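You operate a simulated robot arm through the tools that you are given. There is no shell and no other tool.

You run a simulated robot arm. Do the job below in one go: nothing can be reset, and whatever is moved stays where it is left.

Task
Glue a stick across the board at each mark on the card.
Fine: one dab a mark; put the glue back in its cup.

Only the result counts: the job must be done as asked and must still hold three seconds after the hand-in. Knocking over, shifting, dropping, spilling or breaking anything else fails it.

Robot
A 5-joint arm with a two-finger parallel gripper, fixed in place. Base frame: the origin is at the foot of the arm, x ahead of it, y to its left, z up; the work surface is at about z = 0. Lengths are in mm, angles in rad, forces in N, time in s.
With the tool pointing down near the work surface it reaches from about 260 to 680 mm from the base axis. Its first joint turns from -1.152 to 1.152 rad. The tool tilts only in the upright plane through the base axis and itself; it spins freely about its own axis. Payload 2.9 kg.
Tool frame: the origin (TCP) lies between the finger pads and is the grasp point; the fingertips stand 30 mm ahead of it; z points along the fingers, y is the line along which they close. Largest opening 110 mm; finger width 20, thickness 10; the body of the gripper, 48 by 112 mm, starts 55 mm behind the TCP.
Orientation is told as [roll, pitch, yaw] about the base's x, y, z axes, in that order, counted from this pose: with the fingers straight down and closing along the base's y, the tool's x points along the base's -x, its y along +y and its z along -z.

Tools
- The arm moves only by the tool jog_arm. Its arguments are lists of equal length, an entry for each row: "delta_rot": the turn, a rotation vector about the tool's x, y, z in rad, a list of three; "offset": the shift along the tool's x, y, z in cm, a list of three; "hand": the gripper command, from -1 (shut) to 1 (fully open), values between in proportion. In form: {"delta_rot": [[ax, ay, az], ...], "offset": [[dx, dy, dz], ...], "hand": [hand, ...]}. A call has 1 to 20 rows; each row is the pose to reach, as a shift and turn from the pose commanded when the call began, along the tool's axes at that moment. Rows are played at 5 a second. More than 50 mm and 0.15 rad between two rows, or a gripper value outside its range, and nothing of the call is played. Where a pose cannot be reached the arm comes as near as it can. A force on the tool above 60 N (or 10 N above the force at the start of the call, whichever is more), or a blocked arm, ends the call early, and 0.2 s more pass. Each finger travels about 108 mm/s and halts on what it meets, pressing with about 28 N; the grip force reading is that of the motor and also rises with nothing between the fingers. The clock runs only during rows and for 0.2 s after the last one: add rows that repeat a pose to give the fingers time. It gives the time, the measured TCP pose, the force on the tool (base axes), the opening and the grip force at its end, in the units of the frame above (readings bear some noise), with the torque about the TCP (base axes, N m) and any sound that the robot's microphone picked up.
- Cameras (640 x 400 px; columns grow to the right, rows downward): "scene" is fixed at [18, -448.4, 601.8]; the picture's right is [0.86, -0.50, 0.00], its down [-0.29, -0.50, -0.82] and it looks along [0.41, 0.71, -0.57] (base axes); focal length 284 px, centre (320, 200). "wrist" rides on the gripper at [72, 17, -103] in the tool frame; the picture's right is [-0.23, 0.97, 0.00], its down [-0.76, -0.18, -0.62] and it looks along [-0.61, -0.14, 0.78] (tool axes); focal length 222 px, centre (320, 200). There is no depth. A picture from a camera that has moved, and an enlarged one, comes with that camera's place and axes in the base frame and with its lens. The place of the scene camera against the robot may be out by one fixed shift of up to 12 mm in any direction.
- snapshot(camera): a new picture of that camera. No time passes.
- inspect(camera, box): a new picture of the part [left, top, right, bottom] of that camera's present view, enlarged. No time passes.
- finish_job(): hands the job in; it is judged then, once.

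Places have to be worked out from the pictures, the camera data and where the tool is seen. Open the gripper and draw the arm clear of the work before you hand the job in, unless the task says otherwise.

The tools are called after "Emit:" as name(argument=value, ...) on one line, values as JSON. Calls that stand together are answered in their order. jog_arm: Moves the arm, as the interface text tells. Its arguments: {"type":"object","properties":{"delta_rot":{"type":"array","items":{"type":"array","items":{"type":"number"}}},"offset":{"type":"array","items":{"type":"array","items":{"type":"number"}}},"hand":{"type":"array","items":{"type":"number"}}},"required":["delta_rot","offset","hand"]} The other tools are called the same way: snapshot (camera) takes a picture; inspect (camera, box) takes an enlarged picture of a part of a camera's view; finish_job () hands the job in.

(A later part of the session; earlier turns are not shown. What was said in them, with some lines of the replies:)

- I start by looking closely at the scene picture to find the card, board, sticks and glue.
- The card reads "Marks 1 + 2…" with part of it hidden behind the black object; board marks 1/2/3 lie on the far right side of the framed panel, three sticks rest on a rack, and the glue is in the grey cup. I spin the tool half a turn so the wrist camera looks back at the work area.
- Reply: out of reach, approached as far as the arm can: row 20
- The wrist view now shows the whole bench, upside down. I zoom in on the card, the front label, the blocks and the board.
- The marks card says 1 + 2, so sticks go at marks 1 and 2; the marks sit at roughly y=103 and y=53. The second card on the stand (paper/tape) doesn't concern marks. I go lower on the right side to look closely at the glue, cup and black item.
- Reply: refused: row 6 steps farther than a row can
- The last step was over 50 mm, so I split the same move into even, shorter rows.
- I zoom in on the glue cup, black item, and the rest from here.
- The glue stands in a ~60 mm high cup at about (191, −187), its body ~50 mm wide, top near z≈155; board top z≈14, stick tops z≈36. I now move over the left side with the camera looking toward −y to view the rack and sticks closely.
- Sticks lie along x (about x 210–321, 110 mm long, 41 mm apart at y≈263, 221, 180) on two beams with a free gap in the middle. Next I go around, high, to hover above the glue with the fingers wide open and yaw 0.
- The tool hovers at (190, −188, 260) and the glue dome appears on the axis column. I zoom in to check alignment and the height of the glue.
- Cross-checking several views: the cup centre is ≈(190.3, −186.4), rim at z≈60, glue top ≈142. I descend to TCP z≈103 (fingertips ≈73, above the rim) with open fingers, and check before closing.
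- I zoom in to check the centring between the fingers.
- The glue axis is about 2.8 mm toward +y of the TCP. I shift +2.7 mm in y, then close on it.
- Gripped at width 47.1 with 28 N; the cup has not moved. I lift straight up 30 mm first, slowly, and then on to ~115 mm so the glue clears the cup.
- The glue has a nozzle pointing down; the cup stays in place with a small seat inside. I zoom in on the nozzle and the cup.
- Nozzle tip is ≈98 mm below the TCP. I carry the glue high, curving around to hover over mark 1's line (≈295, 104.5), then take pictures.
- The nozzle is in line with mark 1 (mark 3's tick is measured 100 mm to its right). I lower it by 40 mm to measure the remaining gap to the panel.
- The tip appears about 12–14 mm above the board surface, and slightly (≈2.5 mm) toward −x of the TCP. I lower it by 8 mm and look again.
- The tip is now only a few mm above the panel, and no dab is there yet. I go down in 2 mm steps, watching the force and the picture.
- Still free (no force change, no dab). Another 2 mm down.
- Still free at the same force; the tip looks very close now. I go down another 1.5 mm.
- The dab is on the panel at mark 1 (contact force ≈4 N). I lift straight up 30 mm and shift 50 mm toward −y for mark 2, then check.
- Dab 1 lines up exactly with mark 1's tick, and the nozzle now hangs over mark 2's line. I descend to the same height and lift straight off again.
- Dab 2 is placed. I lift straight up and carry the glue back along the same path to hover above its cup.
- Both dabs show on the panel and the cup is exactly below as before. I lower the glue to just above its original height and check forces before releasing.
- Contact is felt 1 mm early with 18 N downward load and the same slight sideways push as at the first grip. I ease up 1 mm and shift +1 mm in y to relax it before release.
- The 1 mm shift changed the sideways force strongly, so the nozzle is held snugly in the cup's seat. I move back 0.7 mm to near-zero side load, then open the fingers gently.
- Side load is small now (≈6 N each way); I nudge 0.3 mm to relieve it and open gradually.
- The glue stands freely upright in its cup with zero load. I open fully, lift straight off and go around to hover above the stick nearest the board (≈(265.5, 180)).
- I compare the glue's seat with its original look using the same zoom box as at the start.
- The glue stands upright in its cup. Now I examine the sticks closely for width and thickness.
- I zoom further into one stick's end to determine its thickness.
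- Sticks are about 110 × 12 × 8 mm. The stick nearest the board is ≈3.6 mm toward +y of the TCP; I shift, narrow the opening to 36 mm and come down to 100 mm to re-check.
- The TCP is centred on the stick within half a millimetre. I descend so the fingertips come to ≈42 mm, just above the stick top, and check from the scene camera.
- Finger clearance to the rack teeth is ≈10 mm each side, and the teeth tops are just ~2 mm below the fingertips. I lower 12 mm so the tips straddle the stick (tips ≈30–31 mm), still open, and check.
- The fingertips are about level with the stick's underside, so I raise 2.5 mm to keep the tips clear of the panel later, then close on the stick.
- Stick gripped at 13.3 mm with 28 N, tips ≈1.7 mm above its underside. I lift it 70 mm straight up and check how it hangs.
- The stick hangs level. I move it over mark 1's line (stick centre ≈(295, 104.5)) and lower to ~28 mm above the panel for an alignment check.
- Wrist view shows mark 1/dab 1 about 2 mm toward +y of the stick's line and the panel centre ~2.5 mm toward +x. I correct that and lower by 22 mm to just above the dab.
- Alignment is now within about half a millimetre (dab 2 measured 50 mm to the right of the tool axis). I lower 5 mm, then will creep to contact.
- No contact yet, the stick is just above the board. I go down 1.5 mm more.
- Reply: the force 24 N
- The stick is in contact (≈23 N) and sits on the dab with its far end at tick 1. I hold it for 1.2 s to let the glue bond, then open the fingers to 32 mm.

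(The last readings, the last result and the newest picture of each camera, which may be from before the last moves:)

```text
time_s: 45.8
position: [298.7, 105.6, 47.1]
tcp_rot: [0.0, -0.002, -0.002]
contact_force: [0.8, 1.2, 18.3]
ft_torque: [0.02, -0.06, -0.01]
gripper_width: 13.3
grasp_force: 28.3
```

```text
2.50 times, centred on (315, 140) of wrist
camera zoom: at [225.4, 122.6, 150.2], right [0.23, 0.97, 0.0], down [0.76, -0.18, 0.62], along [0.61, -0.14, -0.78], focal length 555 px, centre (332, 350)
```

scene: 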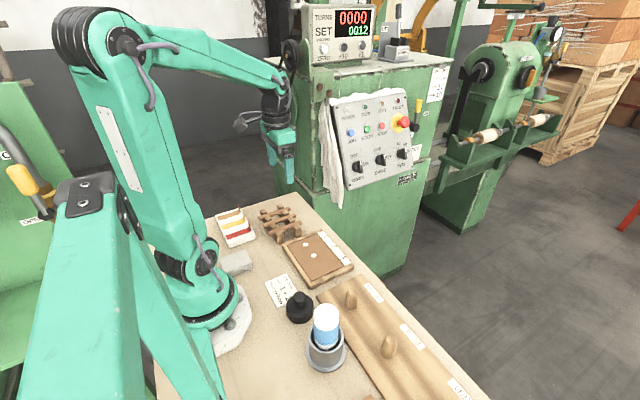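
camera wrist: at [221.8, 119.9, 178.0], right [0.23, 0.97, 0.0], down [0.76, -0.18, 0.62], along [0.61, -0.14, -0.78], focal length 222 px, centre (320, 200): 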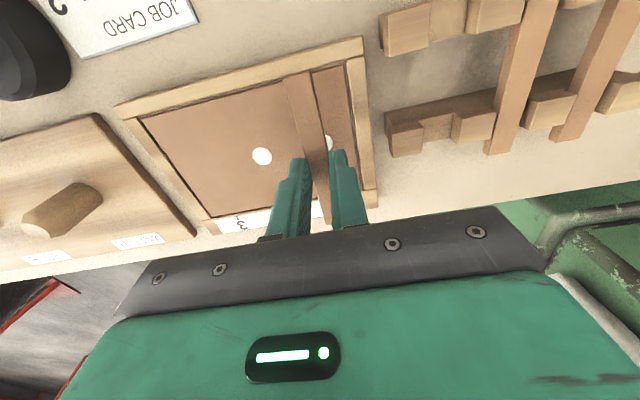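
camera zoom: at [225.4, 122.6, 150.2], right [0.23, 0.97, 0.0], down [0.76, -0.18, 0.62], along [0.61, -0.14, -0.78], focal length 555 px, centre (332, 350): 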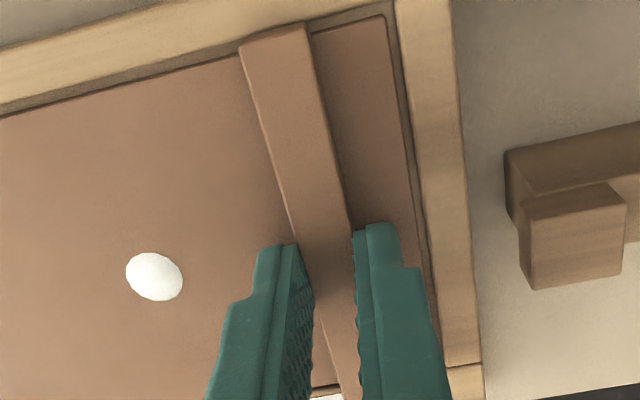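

Still steady at 18 N. I now open the fingers gently to 32 mm.

Emit:
jog_arm(delta_rot=[[0, 0, 0], [0, 0, 0], [0, 0, 0], [0, 0, 0]], offset=[[0, 0, -0.05], [0, 0, -0.05], [0, 0, -0.05], [0, 0, -0.05]], hand=[-0.7, -0.55, -0.42, -0.42])

Emit:
inspect(camera="scene", box=[285, 225, 345, 265])

Emit:
inspect(camera="wrist", box=[230, 60, 400, 220])

```text
time_s: 46.8
position: [296.9, 106.6, 48.6]
tcp_rot: [-0.001, 0.0, -0.002]
contact_force: [0.4, 0.2, 0.4]
ft_torque: [0.01, 0.01, -0.03]
gripper_width: 31.8
grasp_force: 0.1
```

```text
10.00 times, centred on (315, 245) of scene
camera zoom: at [18.0, -448.4, 601.8], right [0.86, -0.5, 0.0], down [-0.29, -0.5, -0.82], along [0.41, 0.71, -0.57], focal length 2845 px, centre (370, -250)
```

zoom: 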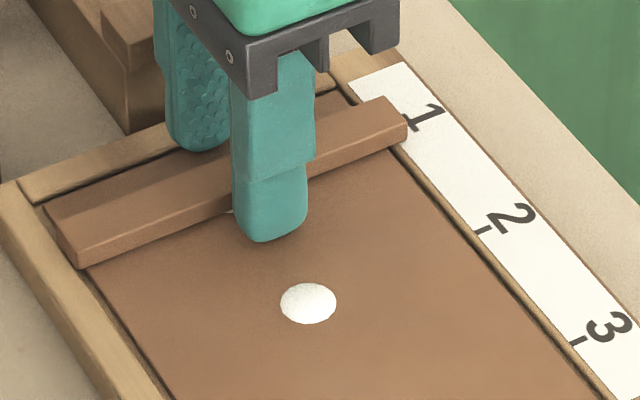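

```text
2.50 times, centred on (315, 140) of wrist
camera zoom: at [225.2, 122.6, 150.7], right [0.23, 0.97, 0.0], down [0.76, -0.18, 0.62], along [0.61, -0.14, -0.78], focal length 555 px, centre (332, 350)
```

zoom: 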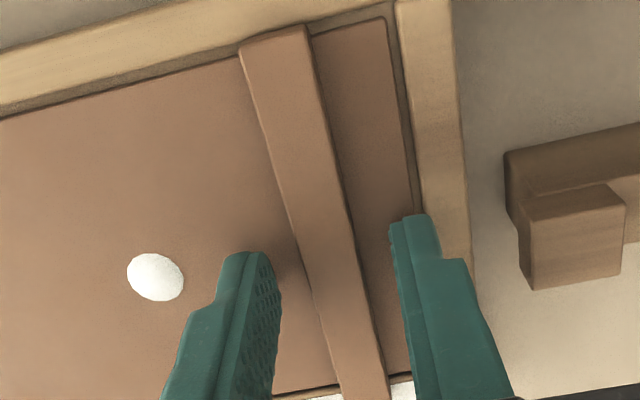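

Stick 1 stays in place with zero load. I lift straight up and move over to the next stick (≈41.5 mm further in +y), stopping 100 mm high for a check.

Emit:
jog_arm(delta_rot=[[0, 0, 0], [0, 0, 0], [0, 0, 0], [0, 0, 0], [0, 0, 0], [0, 0, 0], [0, 0, 0], [0, 0, 0], [0, 0, 0]], offset=[[0, 0, -1.0], [0, 0, -3.0], [0, 0, -6.0], [0, 0, -8.65], [1.06, 3.96, -8.65], [2.12, 7.92, -8.65], [3.18, 11.88, -8.65], [3.18, 11.88, -5.25], [3.18, 11.88, -5.25]], hand=[-0.42, -0.42, -0.42, -0.42, -0.345, -0.345, -0.345, -0.345, -0.345])

Emit:
inspect(camera="scene", box=[250, 195, 345, 270])

Emit:
inspect(camera="scene", box=[285, 225, 345, 265])

Emit:
inspect(camera="wrist", box=[240, 60, 400, 190])

Emit:
snapshot(camera="wrist")

```text
time_s: 48.8
position: [265.6, 225.4, 100.8]
tcp_rot: [-0.001, 0.001, -0.002]
contact_force: [0.1, -0.1, -0.1]
ft_torque: [-0.02, -0.01, 0.0]
gripper_width: 36.0
grasp_force: 0.0
```

```text
5.33 times, centred on (298, 232) of scene
camera zoom: at [18.0, -448.4, 601.8], right [0.86, -0.5, 0.0], down [-0.29, -0.5, -0.82], along [0.41, 0.71, -0.57], focal length 1517 px, centre (440, 27)
```

zoom: 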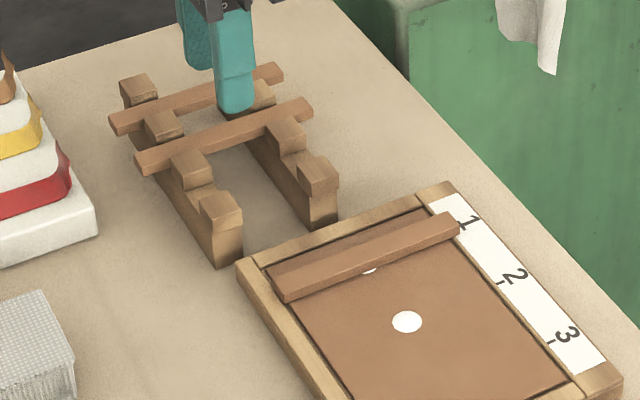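

```text
10.00 times, centred on (315, 245) of scene
camera zoom: at [18.0, -448.4, 601.8], right [0.86, -0.5, 0.0], down [-0.29, -0.5, -0.82], along [0.41, 0.71, -0.57], focal length 2845 px, centre (370, -250)
```

zoom: 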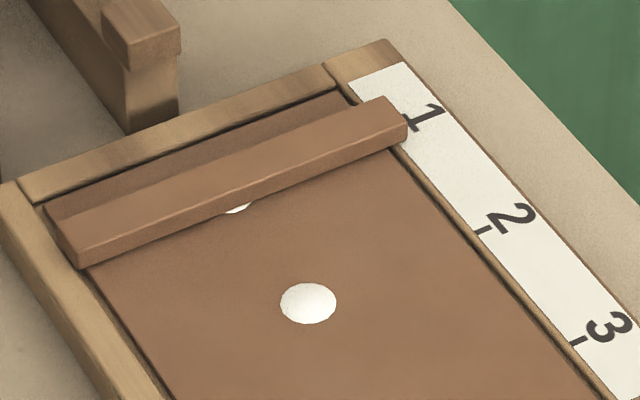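

```text
3.08 times, centred on (320, 125) of wrist
camera zoom: at [192.7, 242.1, 203.2], right [0.23, 0.97, 0.0], down [0.76, -0.18, 0.62], along [0.61, -0.14, -0.78], focal length 684 px, centre (320, 431)
```

zoom: 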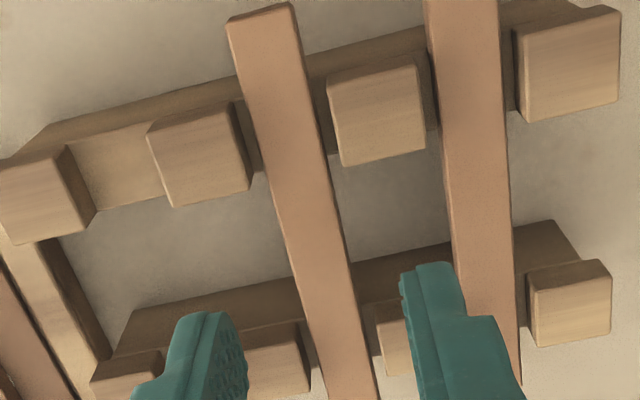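

```text
taken
camera wrist: at [192.7, 242.1, 203.2], right [0.23, 0.97, 0.0], down [0.76, -0.18, 0.62], along [0.61, -0.14, -0.78], focal length 222 px, centre (320, 200)
```

wrist: 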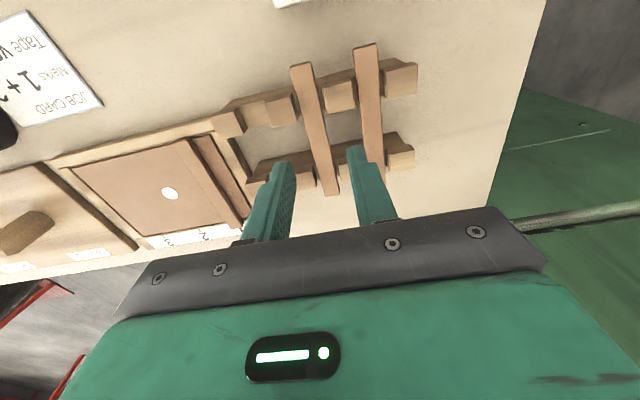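

Stick 1 lies straight across at tick 1. The next stick is within ~0.5 mm of the tool axis; I shift −0.5 mm in y and descend with the fingers open to the same grasp height as before.

Emit:
jog_arm(delta_rot=[[0, 0, 0], [0, 0, 0], [0, 0, 0], [0, 0, 0]], offset=[[0, -0.05, 1.5], [0, -0.05, 2.7], [0, -0.05, 3.65], [0, -0.05, 3.65]], hand=[-0.345, -0.345, -0.345, -0.345])

Emit:
inspect(camera="scene", box=[260, 200, 310, 235])

Emit:
inspect(camera="wrist", box=[240, 100, 400, 220])

```text
time_s: 49.8
position: [266.1, 224.4, 64.9]
tcp_rot: [0.0, 0.0, 0.0]
contact_force: [-0.8, 0.1, -0.1]
ft_torque: [0.0, 0.01, -0.04]
gripper_width: 36.3
grasp_force: 0.1
```

```text
11.43 times, centred on (285, 218) of scene
camera zoom: at [18.0, -448.4, 601.8], right [0.86, -0.5, 0.0], down [-0.29, -0.5, -0.82], along [0.41, 0.71, -0.57], focal length 3251 px, centre (720, 0)
```

zoom: 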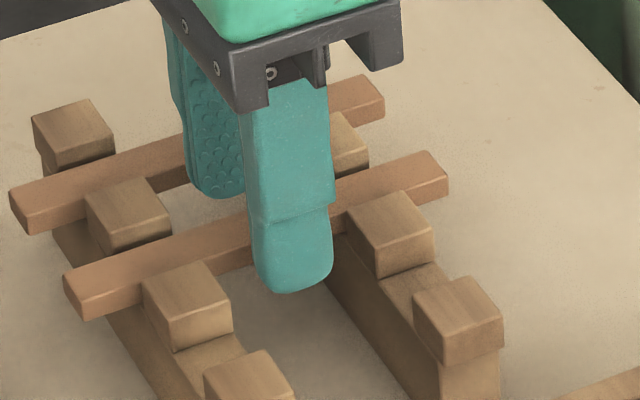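

```text
3.33 times, centred on (320, 160) of wrist
camera zoom: at [192.9, 241.6, 166.9], right [0.23, 0.97, 0.0], down [0.76, -0.18, 0.62], along [0.61, -0.14, -0.78], focal length 740 px, centre (320, 333)
```

zoom: 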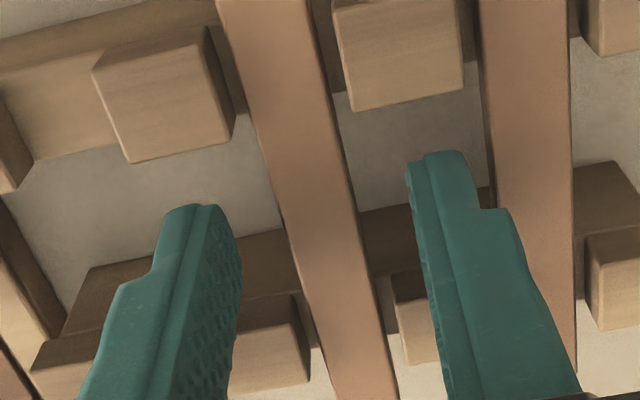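

Geometry matches the first grasp. I close on the stick and lift it 70 mm.

Emit:
jog_arm(delta_rot=[[0, 0, 0], [0, 0, 0], [0, 0, 0], [0, 0, 0], [0, 0, 0], [0, 0, 0], [0, 0, 0], [0, 0, 0], [0, 0, 0]], offset=[[0, 0, 0], [0, 0, 0], [0, 0, 0], [0, 0, 0], [0, 0, -0.8], [0, 0, -2.0], [0, 0, -4.5], [0, 0, -7.0], [0, 0, -7.0]], hand=[-0.6, -1, -1, -1, -1, -1, -1, -1, -1])

Emit:
inspect(camera="scene", box=[250, 175, 320, 235])

Emit:
inspect(camera="wrist", box=[230, 60, 400, 220])

```text
time_s: 51.8
position: [264.9, 223.9, 134.0]
tcp_rot: [0.001, -0.002, -0.003]
contact_force: [0.5, 0.0, -0.6]
ft_torque: [0.02, 0.02, -0.03]
gripper_width: 13.3
grasp_force: 28.4
```

```text
6.67 times, centred on (285, 205) of scene
camera zoom: at [18.0, -448.4, 601.8], right [0.86, -0.5, 0.0], down [-0.29, -0.5, -0.82], along [0.41, 0.71, -0.57], focal length 1897 px, centre (553, 167)
```

zoom: 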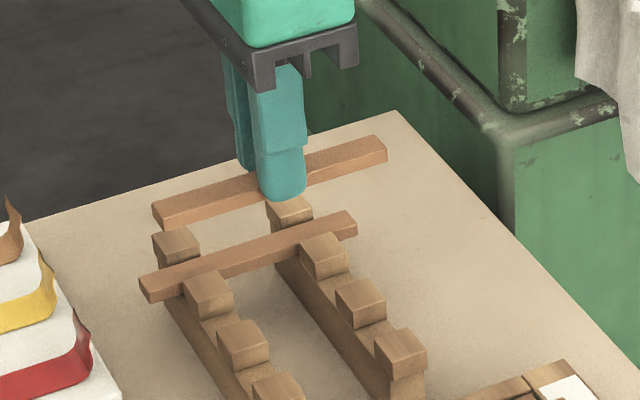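

```text
2.50 times, centred on (315, 140) of wrist
camera zoom: at [193.0, 241.8, 237.3], right [0.23, 0.97, 0.0], down [0.76, -0.18, 0.62], along [0.61, -0.14, -0.78], focal length 555 px, centre (332, 350)
```

zoom: 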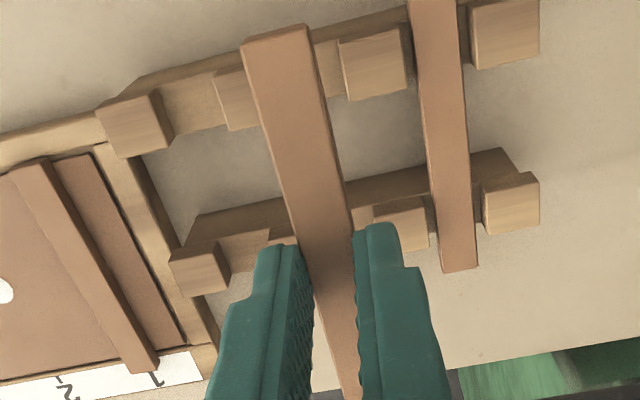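

The second stick is held the same way. I carry it high over stick 1 to mark 2's line (exactly 50 mm from stick 1) and lower to ~28 mm above the panel.

Emit:
jog_arm(delta_rot=[[0, 0, 0], [0, 0, 0], [0, 0, 0], [0, 0, 0], [0, 0, 0], [0, 0, 0], [0, 0, 0], [0, 0, 0]], offset=[[-0.795, -4.21, 0], [-1.59, -8.42, 0], [-2.385, -12.62, 0], [-3.18, -16.83, 0], [-3.18, -16.83, 0], [-3.18, -16.83, 3.0], [-3.18, -16.83, 5.8], [-3.18, -16.83, 5.8]], hand=[-1, -1, -1, -1, -1, -1, -1, -1])

Emit:
inspect(camera="scene", box=[285, 225, 355, 280])

Emit:
inspect(camera="wrist", box=[230, 60, 400, 220])

```text
time_s: 53.6
position: [295.7, 55.3, 73.8]
tcp_rot: [-0.001, 0.001, -0.002]
contact_force: [0.1, 0.8, 0.4]
ft_torque: [-0.03, -0.03, -0.03]
gripper_width: 13.4
grasp_force: 27.9
```

```text
7.27 times, centred on (320, 252) of scene
camera zoom: at [18.0, -448.4, 601.8], right [0.86, -0.5, 0.0], down [-0.29, -0.5, -0.82], along [0.41, 0.71, -0.57], focal length 2069 px, centre (320, -182)
```

zoom: 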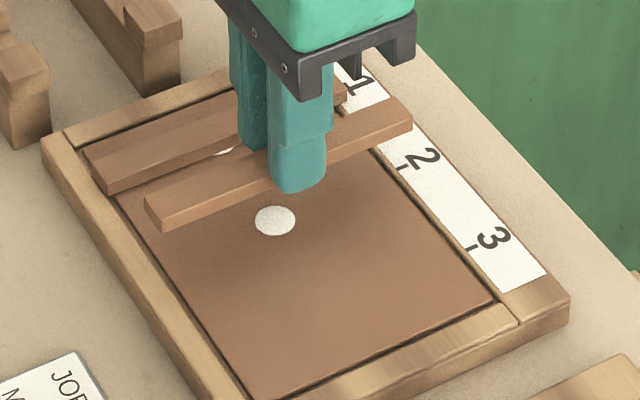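

```text
2.50 times, centred on (315, 140) of wrist
camera zoom: at [224.6, 72.1, 177.3], right [0.23, 0.97, 0.0], down [0.76, -0.18, 0.62], along [0.61, -0.14, -0.78], focal length 555 px, centre (332, 350)
```

zoom: 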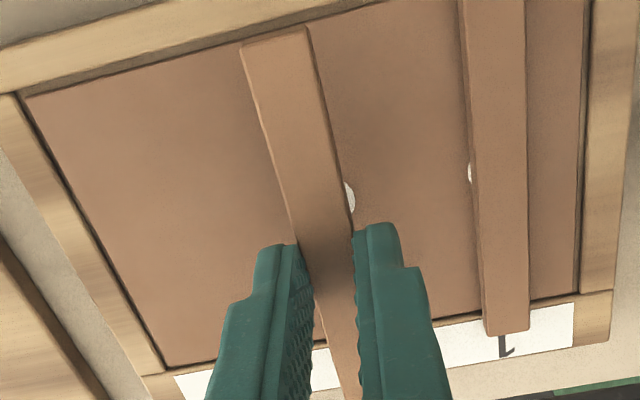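

Dab 2 lies right under the stick's line (within ~0.5 mm), and stick 1's end is at tick 1. I lower the last 28.5 mm to the same contact height as stick 1 and hold for over a second.

Emit:
jog_arm(delta_rot=[[0, 0, 0], [0, 0, 0], [0, 0, 0], [0, 0, 0], [0, 0, 0]], offset=[[0, 0, 1.0], [0, 0, 2.0], [0, 0, 2.5], [0, 0, 2.7], [0, 0, 2.7]], hand=[-1, -1, -1, -1, -1])

Emit:
inspect(camera="scene", box=[285, 225, 355, 280])

```text
time_s: 54.8
position: [296.3, 56.4, 49.4]
tcp_rot: [0.0, -0.001, -0.002]
contact_force: [-3.7, -2.8, 16.1]
ft_torque: [-0.04, 0.21, 0.0]
gripper_width: 13.4
grasp_force: 27.5
```

```text
7.27 times, centred on (320, 252) of scene
camera zoom: at [17.9, -448.4, 601.8], right [0.86, -0.5, 0.0], down [-0.29, -0.5, -0.82], along [0.41, 0.71, -0.57], focal length 2069 px, centre (320, -182)
```

zoom: 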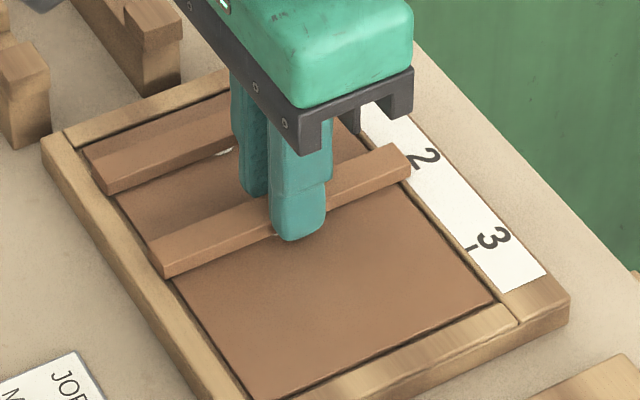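

Contact with ≈16 N, aligned with tick 2. I hold 1.2 s, then open gently to 32 mm.

Emit:
jog_arm(delta_rot=[[0, 0, 0], [0, 0, 0], [0, 0, 0], [0, 0, 0], [0, 0, 0], [0, 0, 0], [0, 0, 0], [0, 0, 0], [0, 0, 0], [0, 0, 0]], offset=[[0, 0, 0.05], [0, 0, 0.05], [0, 0, 0.05], [0, 0, 0.05], [0, 0, 0.05], [0, 0, 0.05], [0, 0, 0], [0, 0, 0], [0, 0, 0], [0, 0, 0]], hand=[-1, -1, -1, -1, -1, -1, -0.7, -0.55, -0.42, -0.42])

Emit:
inspect(camera="scene", box=[285, 225, 355, 280])

Emit:
inspect(camera="wrist", box=[230, 60, 400, 220])

```text
time_s: 57.0
position: [298.1, 56.3, 47.4]
tcp_rot: [0.0, -0.001, -0.003]
contact_force: [-1.2, 0.4, 0.2]
ft_torque: [0.0, -0.04, 0.02]
gripper_width: 32.0
grasp_force: 0.0
```

```text
7.27 times, centred on (320, 252) of scene
camera zoom: at [18.0, -448.4, 601.8], right [0.86, -0.5, 0.0], down [-0.29, -0.5, -0.82], along [0.41, 0.71, -0.57], focal length 2069 px, centre (320, -182)
```

zoom: 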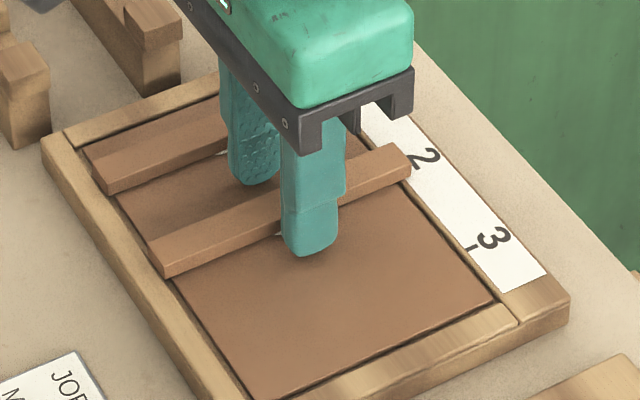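

```text
2.50 times, centred on (315, 140) of wrist
camera zoom: at [224.9, 72.7, 151.6], right [0.23, 0.97, 0.0], down [0.76, -0.18, 0.62], along [0.61, -0.14, -0.78], focal length 555 px, centre (332, 350)
```

zoom: 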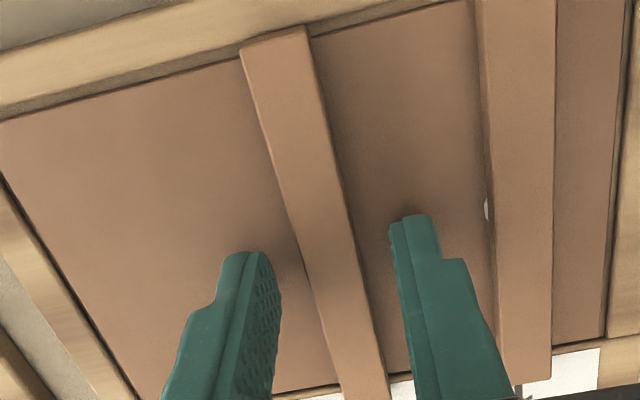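

Released with zero load. I lift straight up and away, then inspect everything.

Emit:
jog_arm(delta_rot=[[0, 0, 0], [0, 0, 0], [0, 0, 0], [0, 0, 0], [0, 0, 0], [0, 0, 0], [0, 0, 0], [0, 0, 0], [0, 0, 0], [0, 0, 0]], offset=[[0, 0, -1.0], [0, 0, -3.0], [0, 0, -6.0], [0, 0, -10.0], [-1.0, 0, -14.0], [-3.0, 0, -18.0], [-5.0, 0, -22.0], [-7.0, 0, -26.0], [-9.0, 0, -30.0], [-9.0, 0, -30.0]], hand=[-0.42, -0.42, -0.42, -0.42, 0, 0.5, 0.8, 0.8, 0.8, 0.8])

Emit:
snapshot(camera="scene")

Emit:
inspect(camera="scene", box=[280, 225, 360, 285])

Emit:
inspect(camera="scene", box=[240, 260, 400, 380])

Emit:
inspect(camera="scene", box=[200, 190, 360, 290])

```text
time_s: 59.2
position: [387.2, 56.1, 347.6]
tcp_rot: [-0.002, -0.001, -0.003]
contact_force: [0.9, 0.1, 0.6]
ft_torque: [0.02, -0.01, -0.01]
gripper_width: 98.9
grasp_force: 0.0
```

```text
taken
```

scene: 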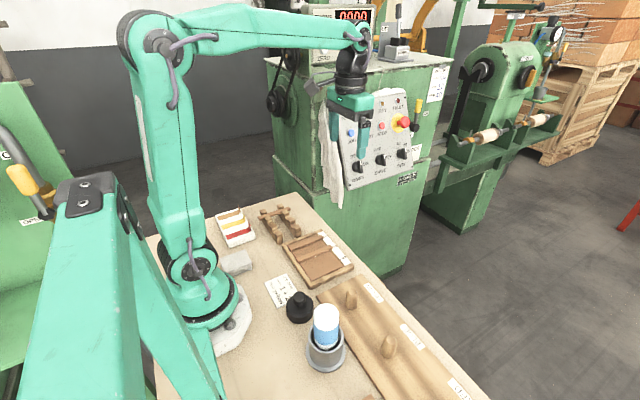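

```text
6.67 times, centred on (320, 255) of scene
camera zoom: at [18.0, -448.4, 601.8], right [0.86, -0.5, 0.0], down [-0.29, -0.5, -0.82], along [0.41, 0.71, -0.57], focal length 1897 px, centre (320, -167)
```

zoom: 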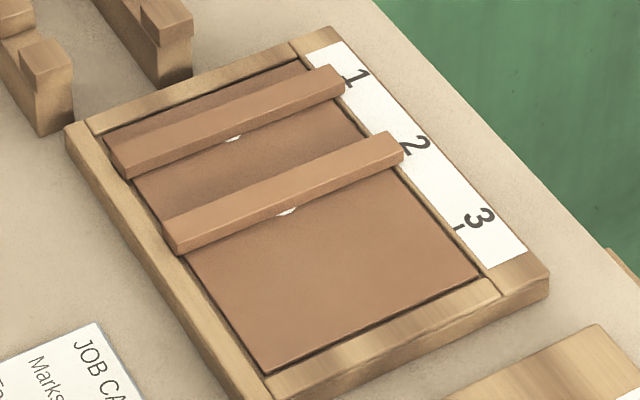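

```text
3.33 times, centred on (320, 320) of scene
camera zoom: at [18.0, -448.4, 601.8], right [0.86, -0.5, 0.0], down [-0.29, -0.5, -0.82], along [0.41, 0.71, -0.57], focal length 948 px, centre (320, -200)
```

zoom: 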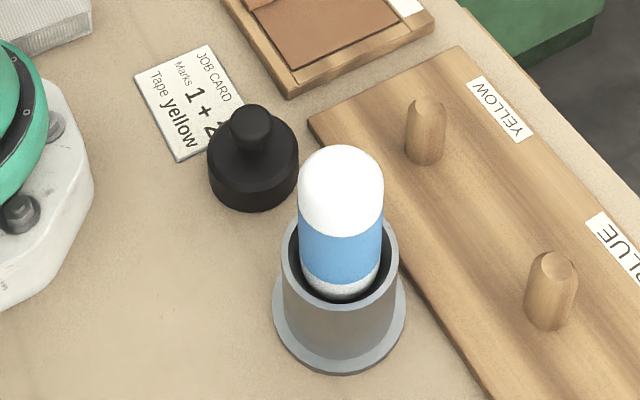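

```text
4.00 times, centred on (280, 240) of scene
camera zoom: at [18.0, -448.4, 601.8], right [0.86, -0.5, 0.0], down [-0.29, -0.5, -0.82], along [0.41, 0.71, -0.57], focal length 1138 px, centre (480, 40)
```

zoom: 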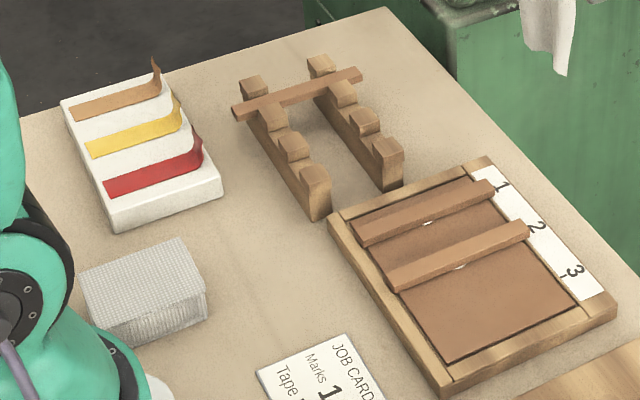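

Both sticks lie straight across the board with their ends at ticks 1 and 2, each on its single dab. The third stick and everything else are where they were, the glue stands upright in its cup, and the arm is clear with the gripper open, so I hand the job in.

Emit:
finish_job()

```text
The job is handed in.
```

I handed the job in with a stick glued across the board at mark 1 and another at mark 2, the two marks on the card. I haven't seen the judging result.

- **Dabs and sticks:** Each mark got one dab, and each stick was pressed onto its dab for over a second. Both sticks line up with their ticks to within about a millimetre in the last pictures. I didn't test the bond by pulling on the sticks.
- **Glue:** It is back in its cup, upright and steady. It sits roughly 1.5 mm higher in the cup than at the start, and I left it that way rather than risk knocking it.
- **Everything else:** The third stick is still on the rack, and nothing else in the pictures had moved. The arm is clear of the work with the gripper open.
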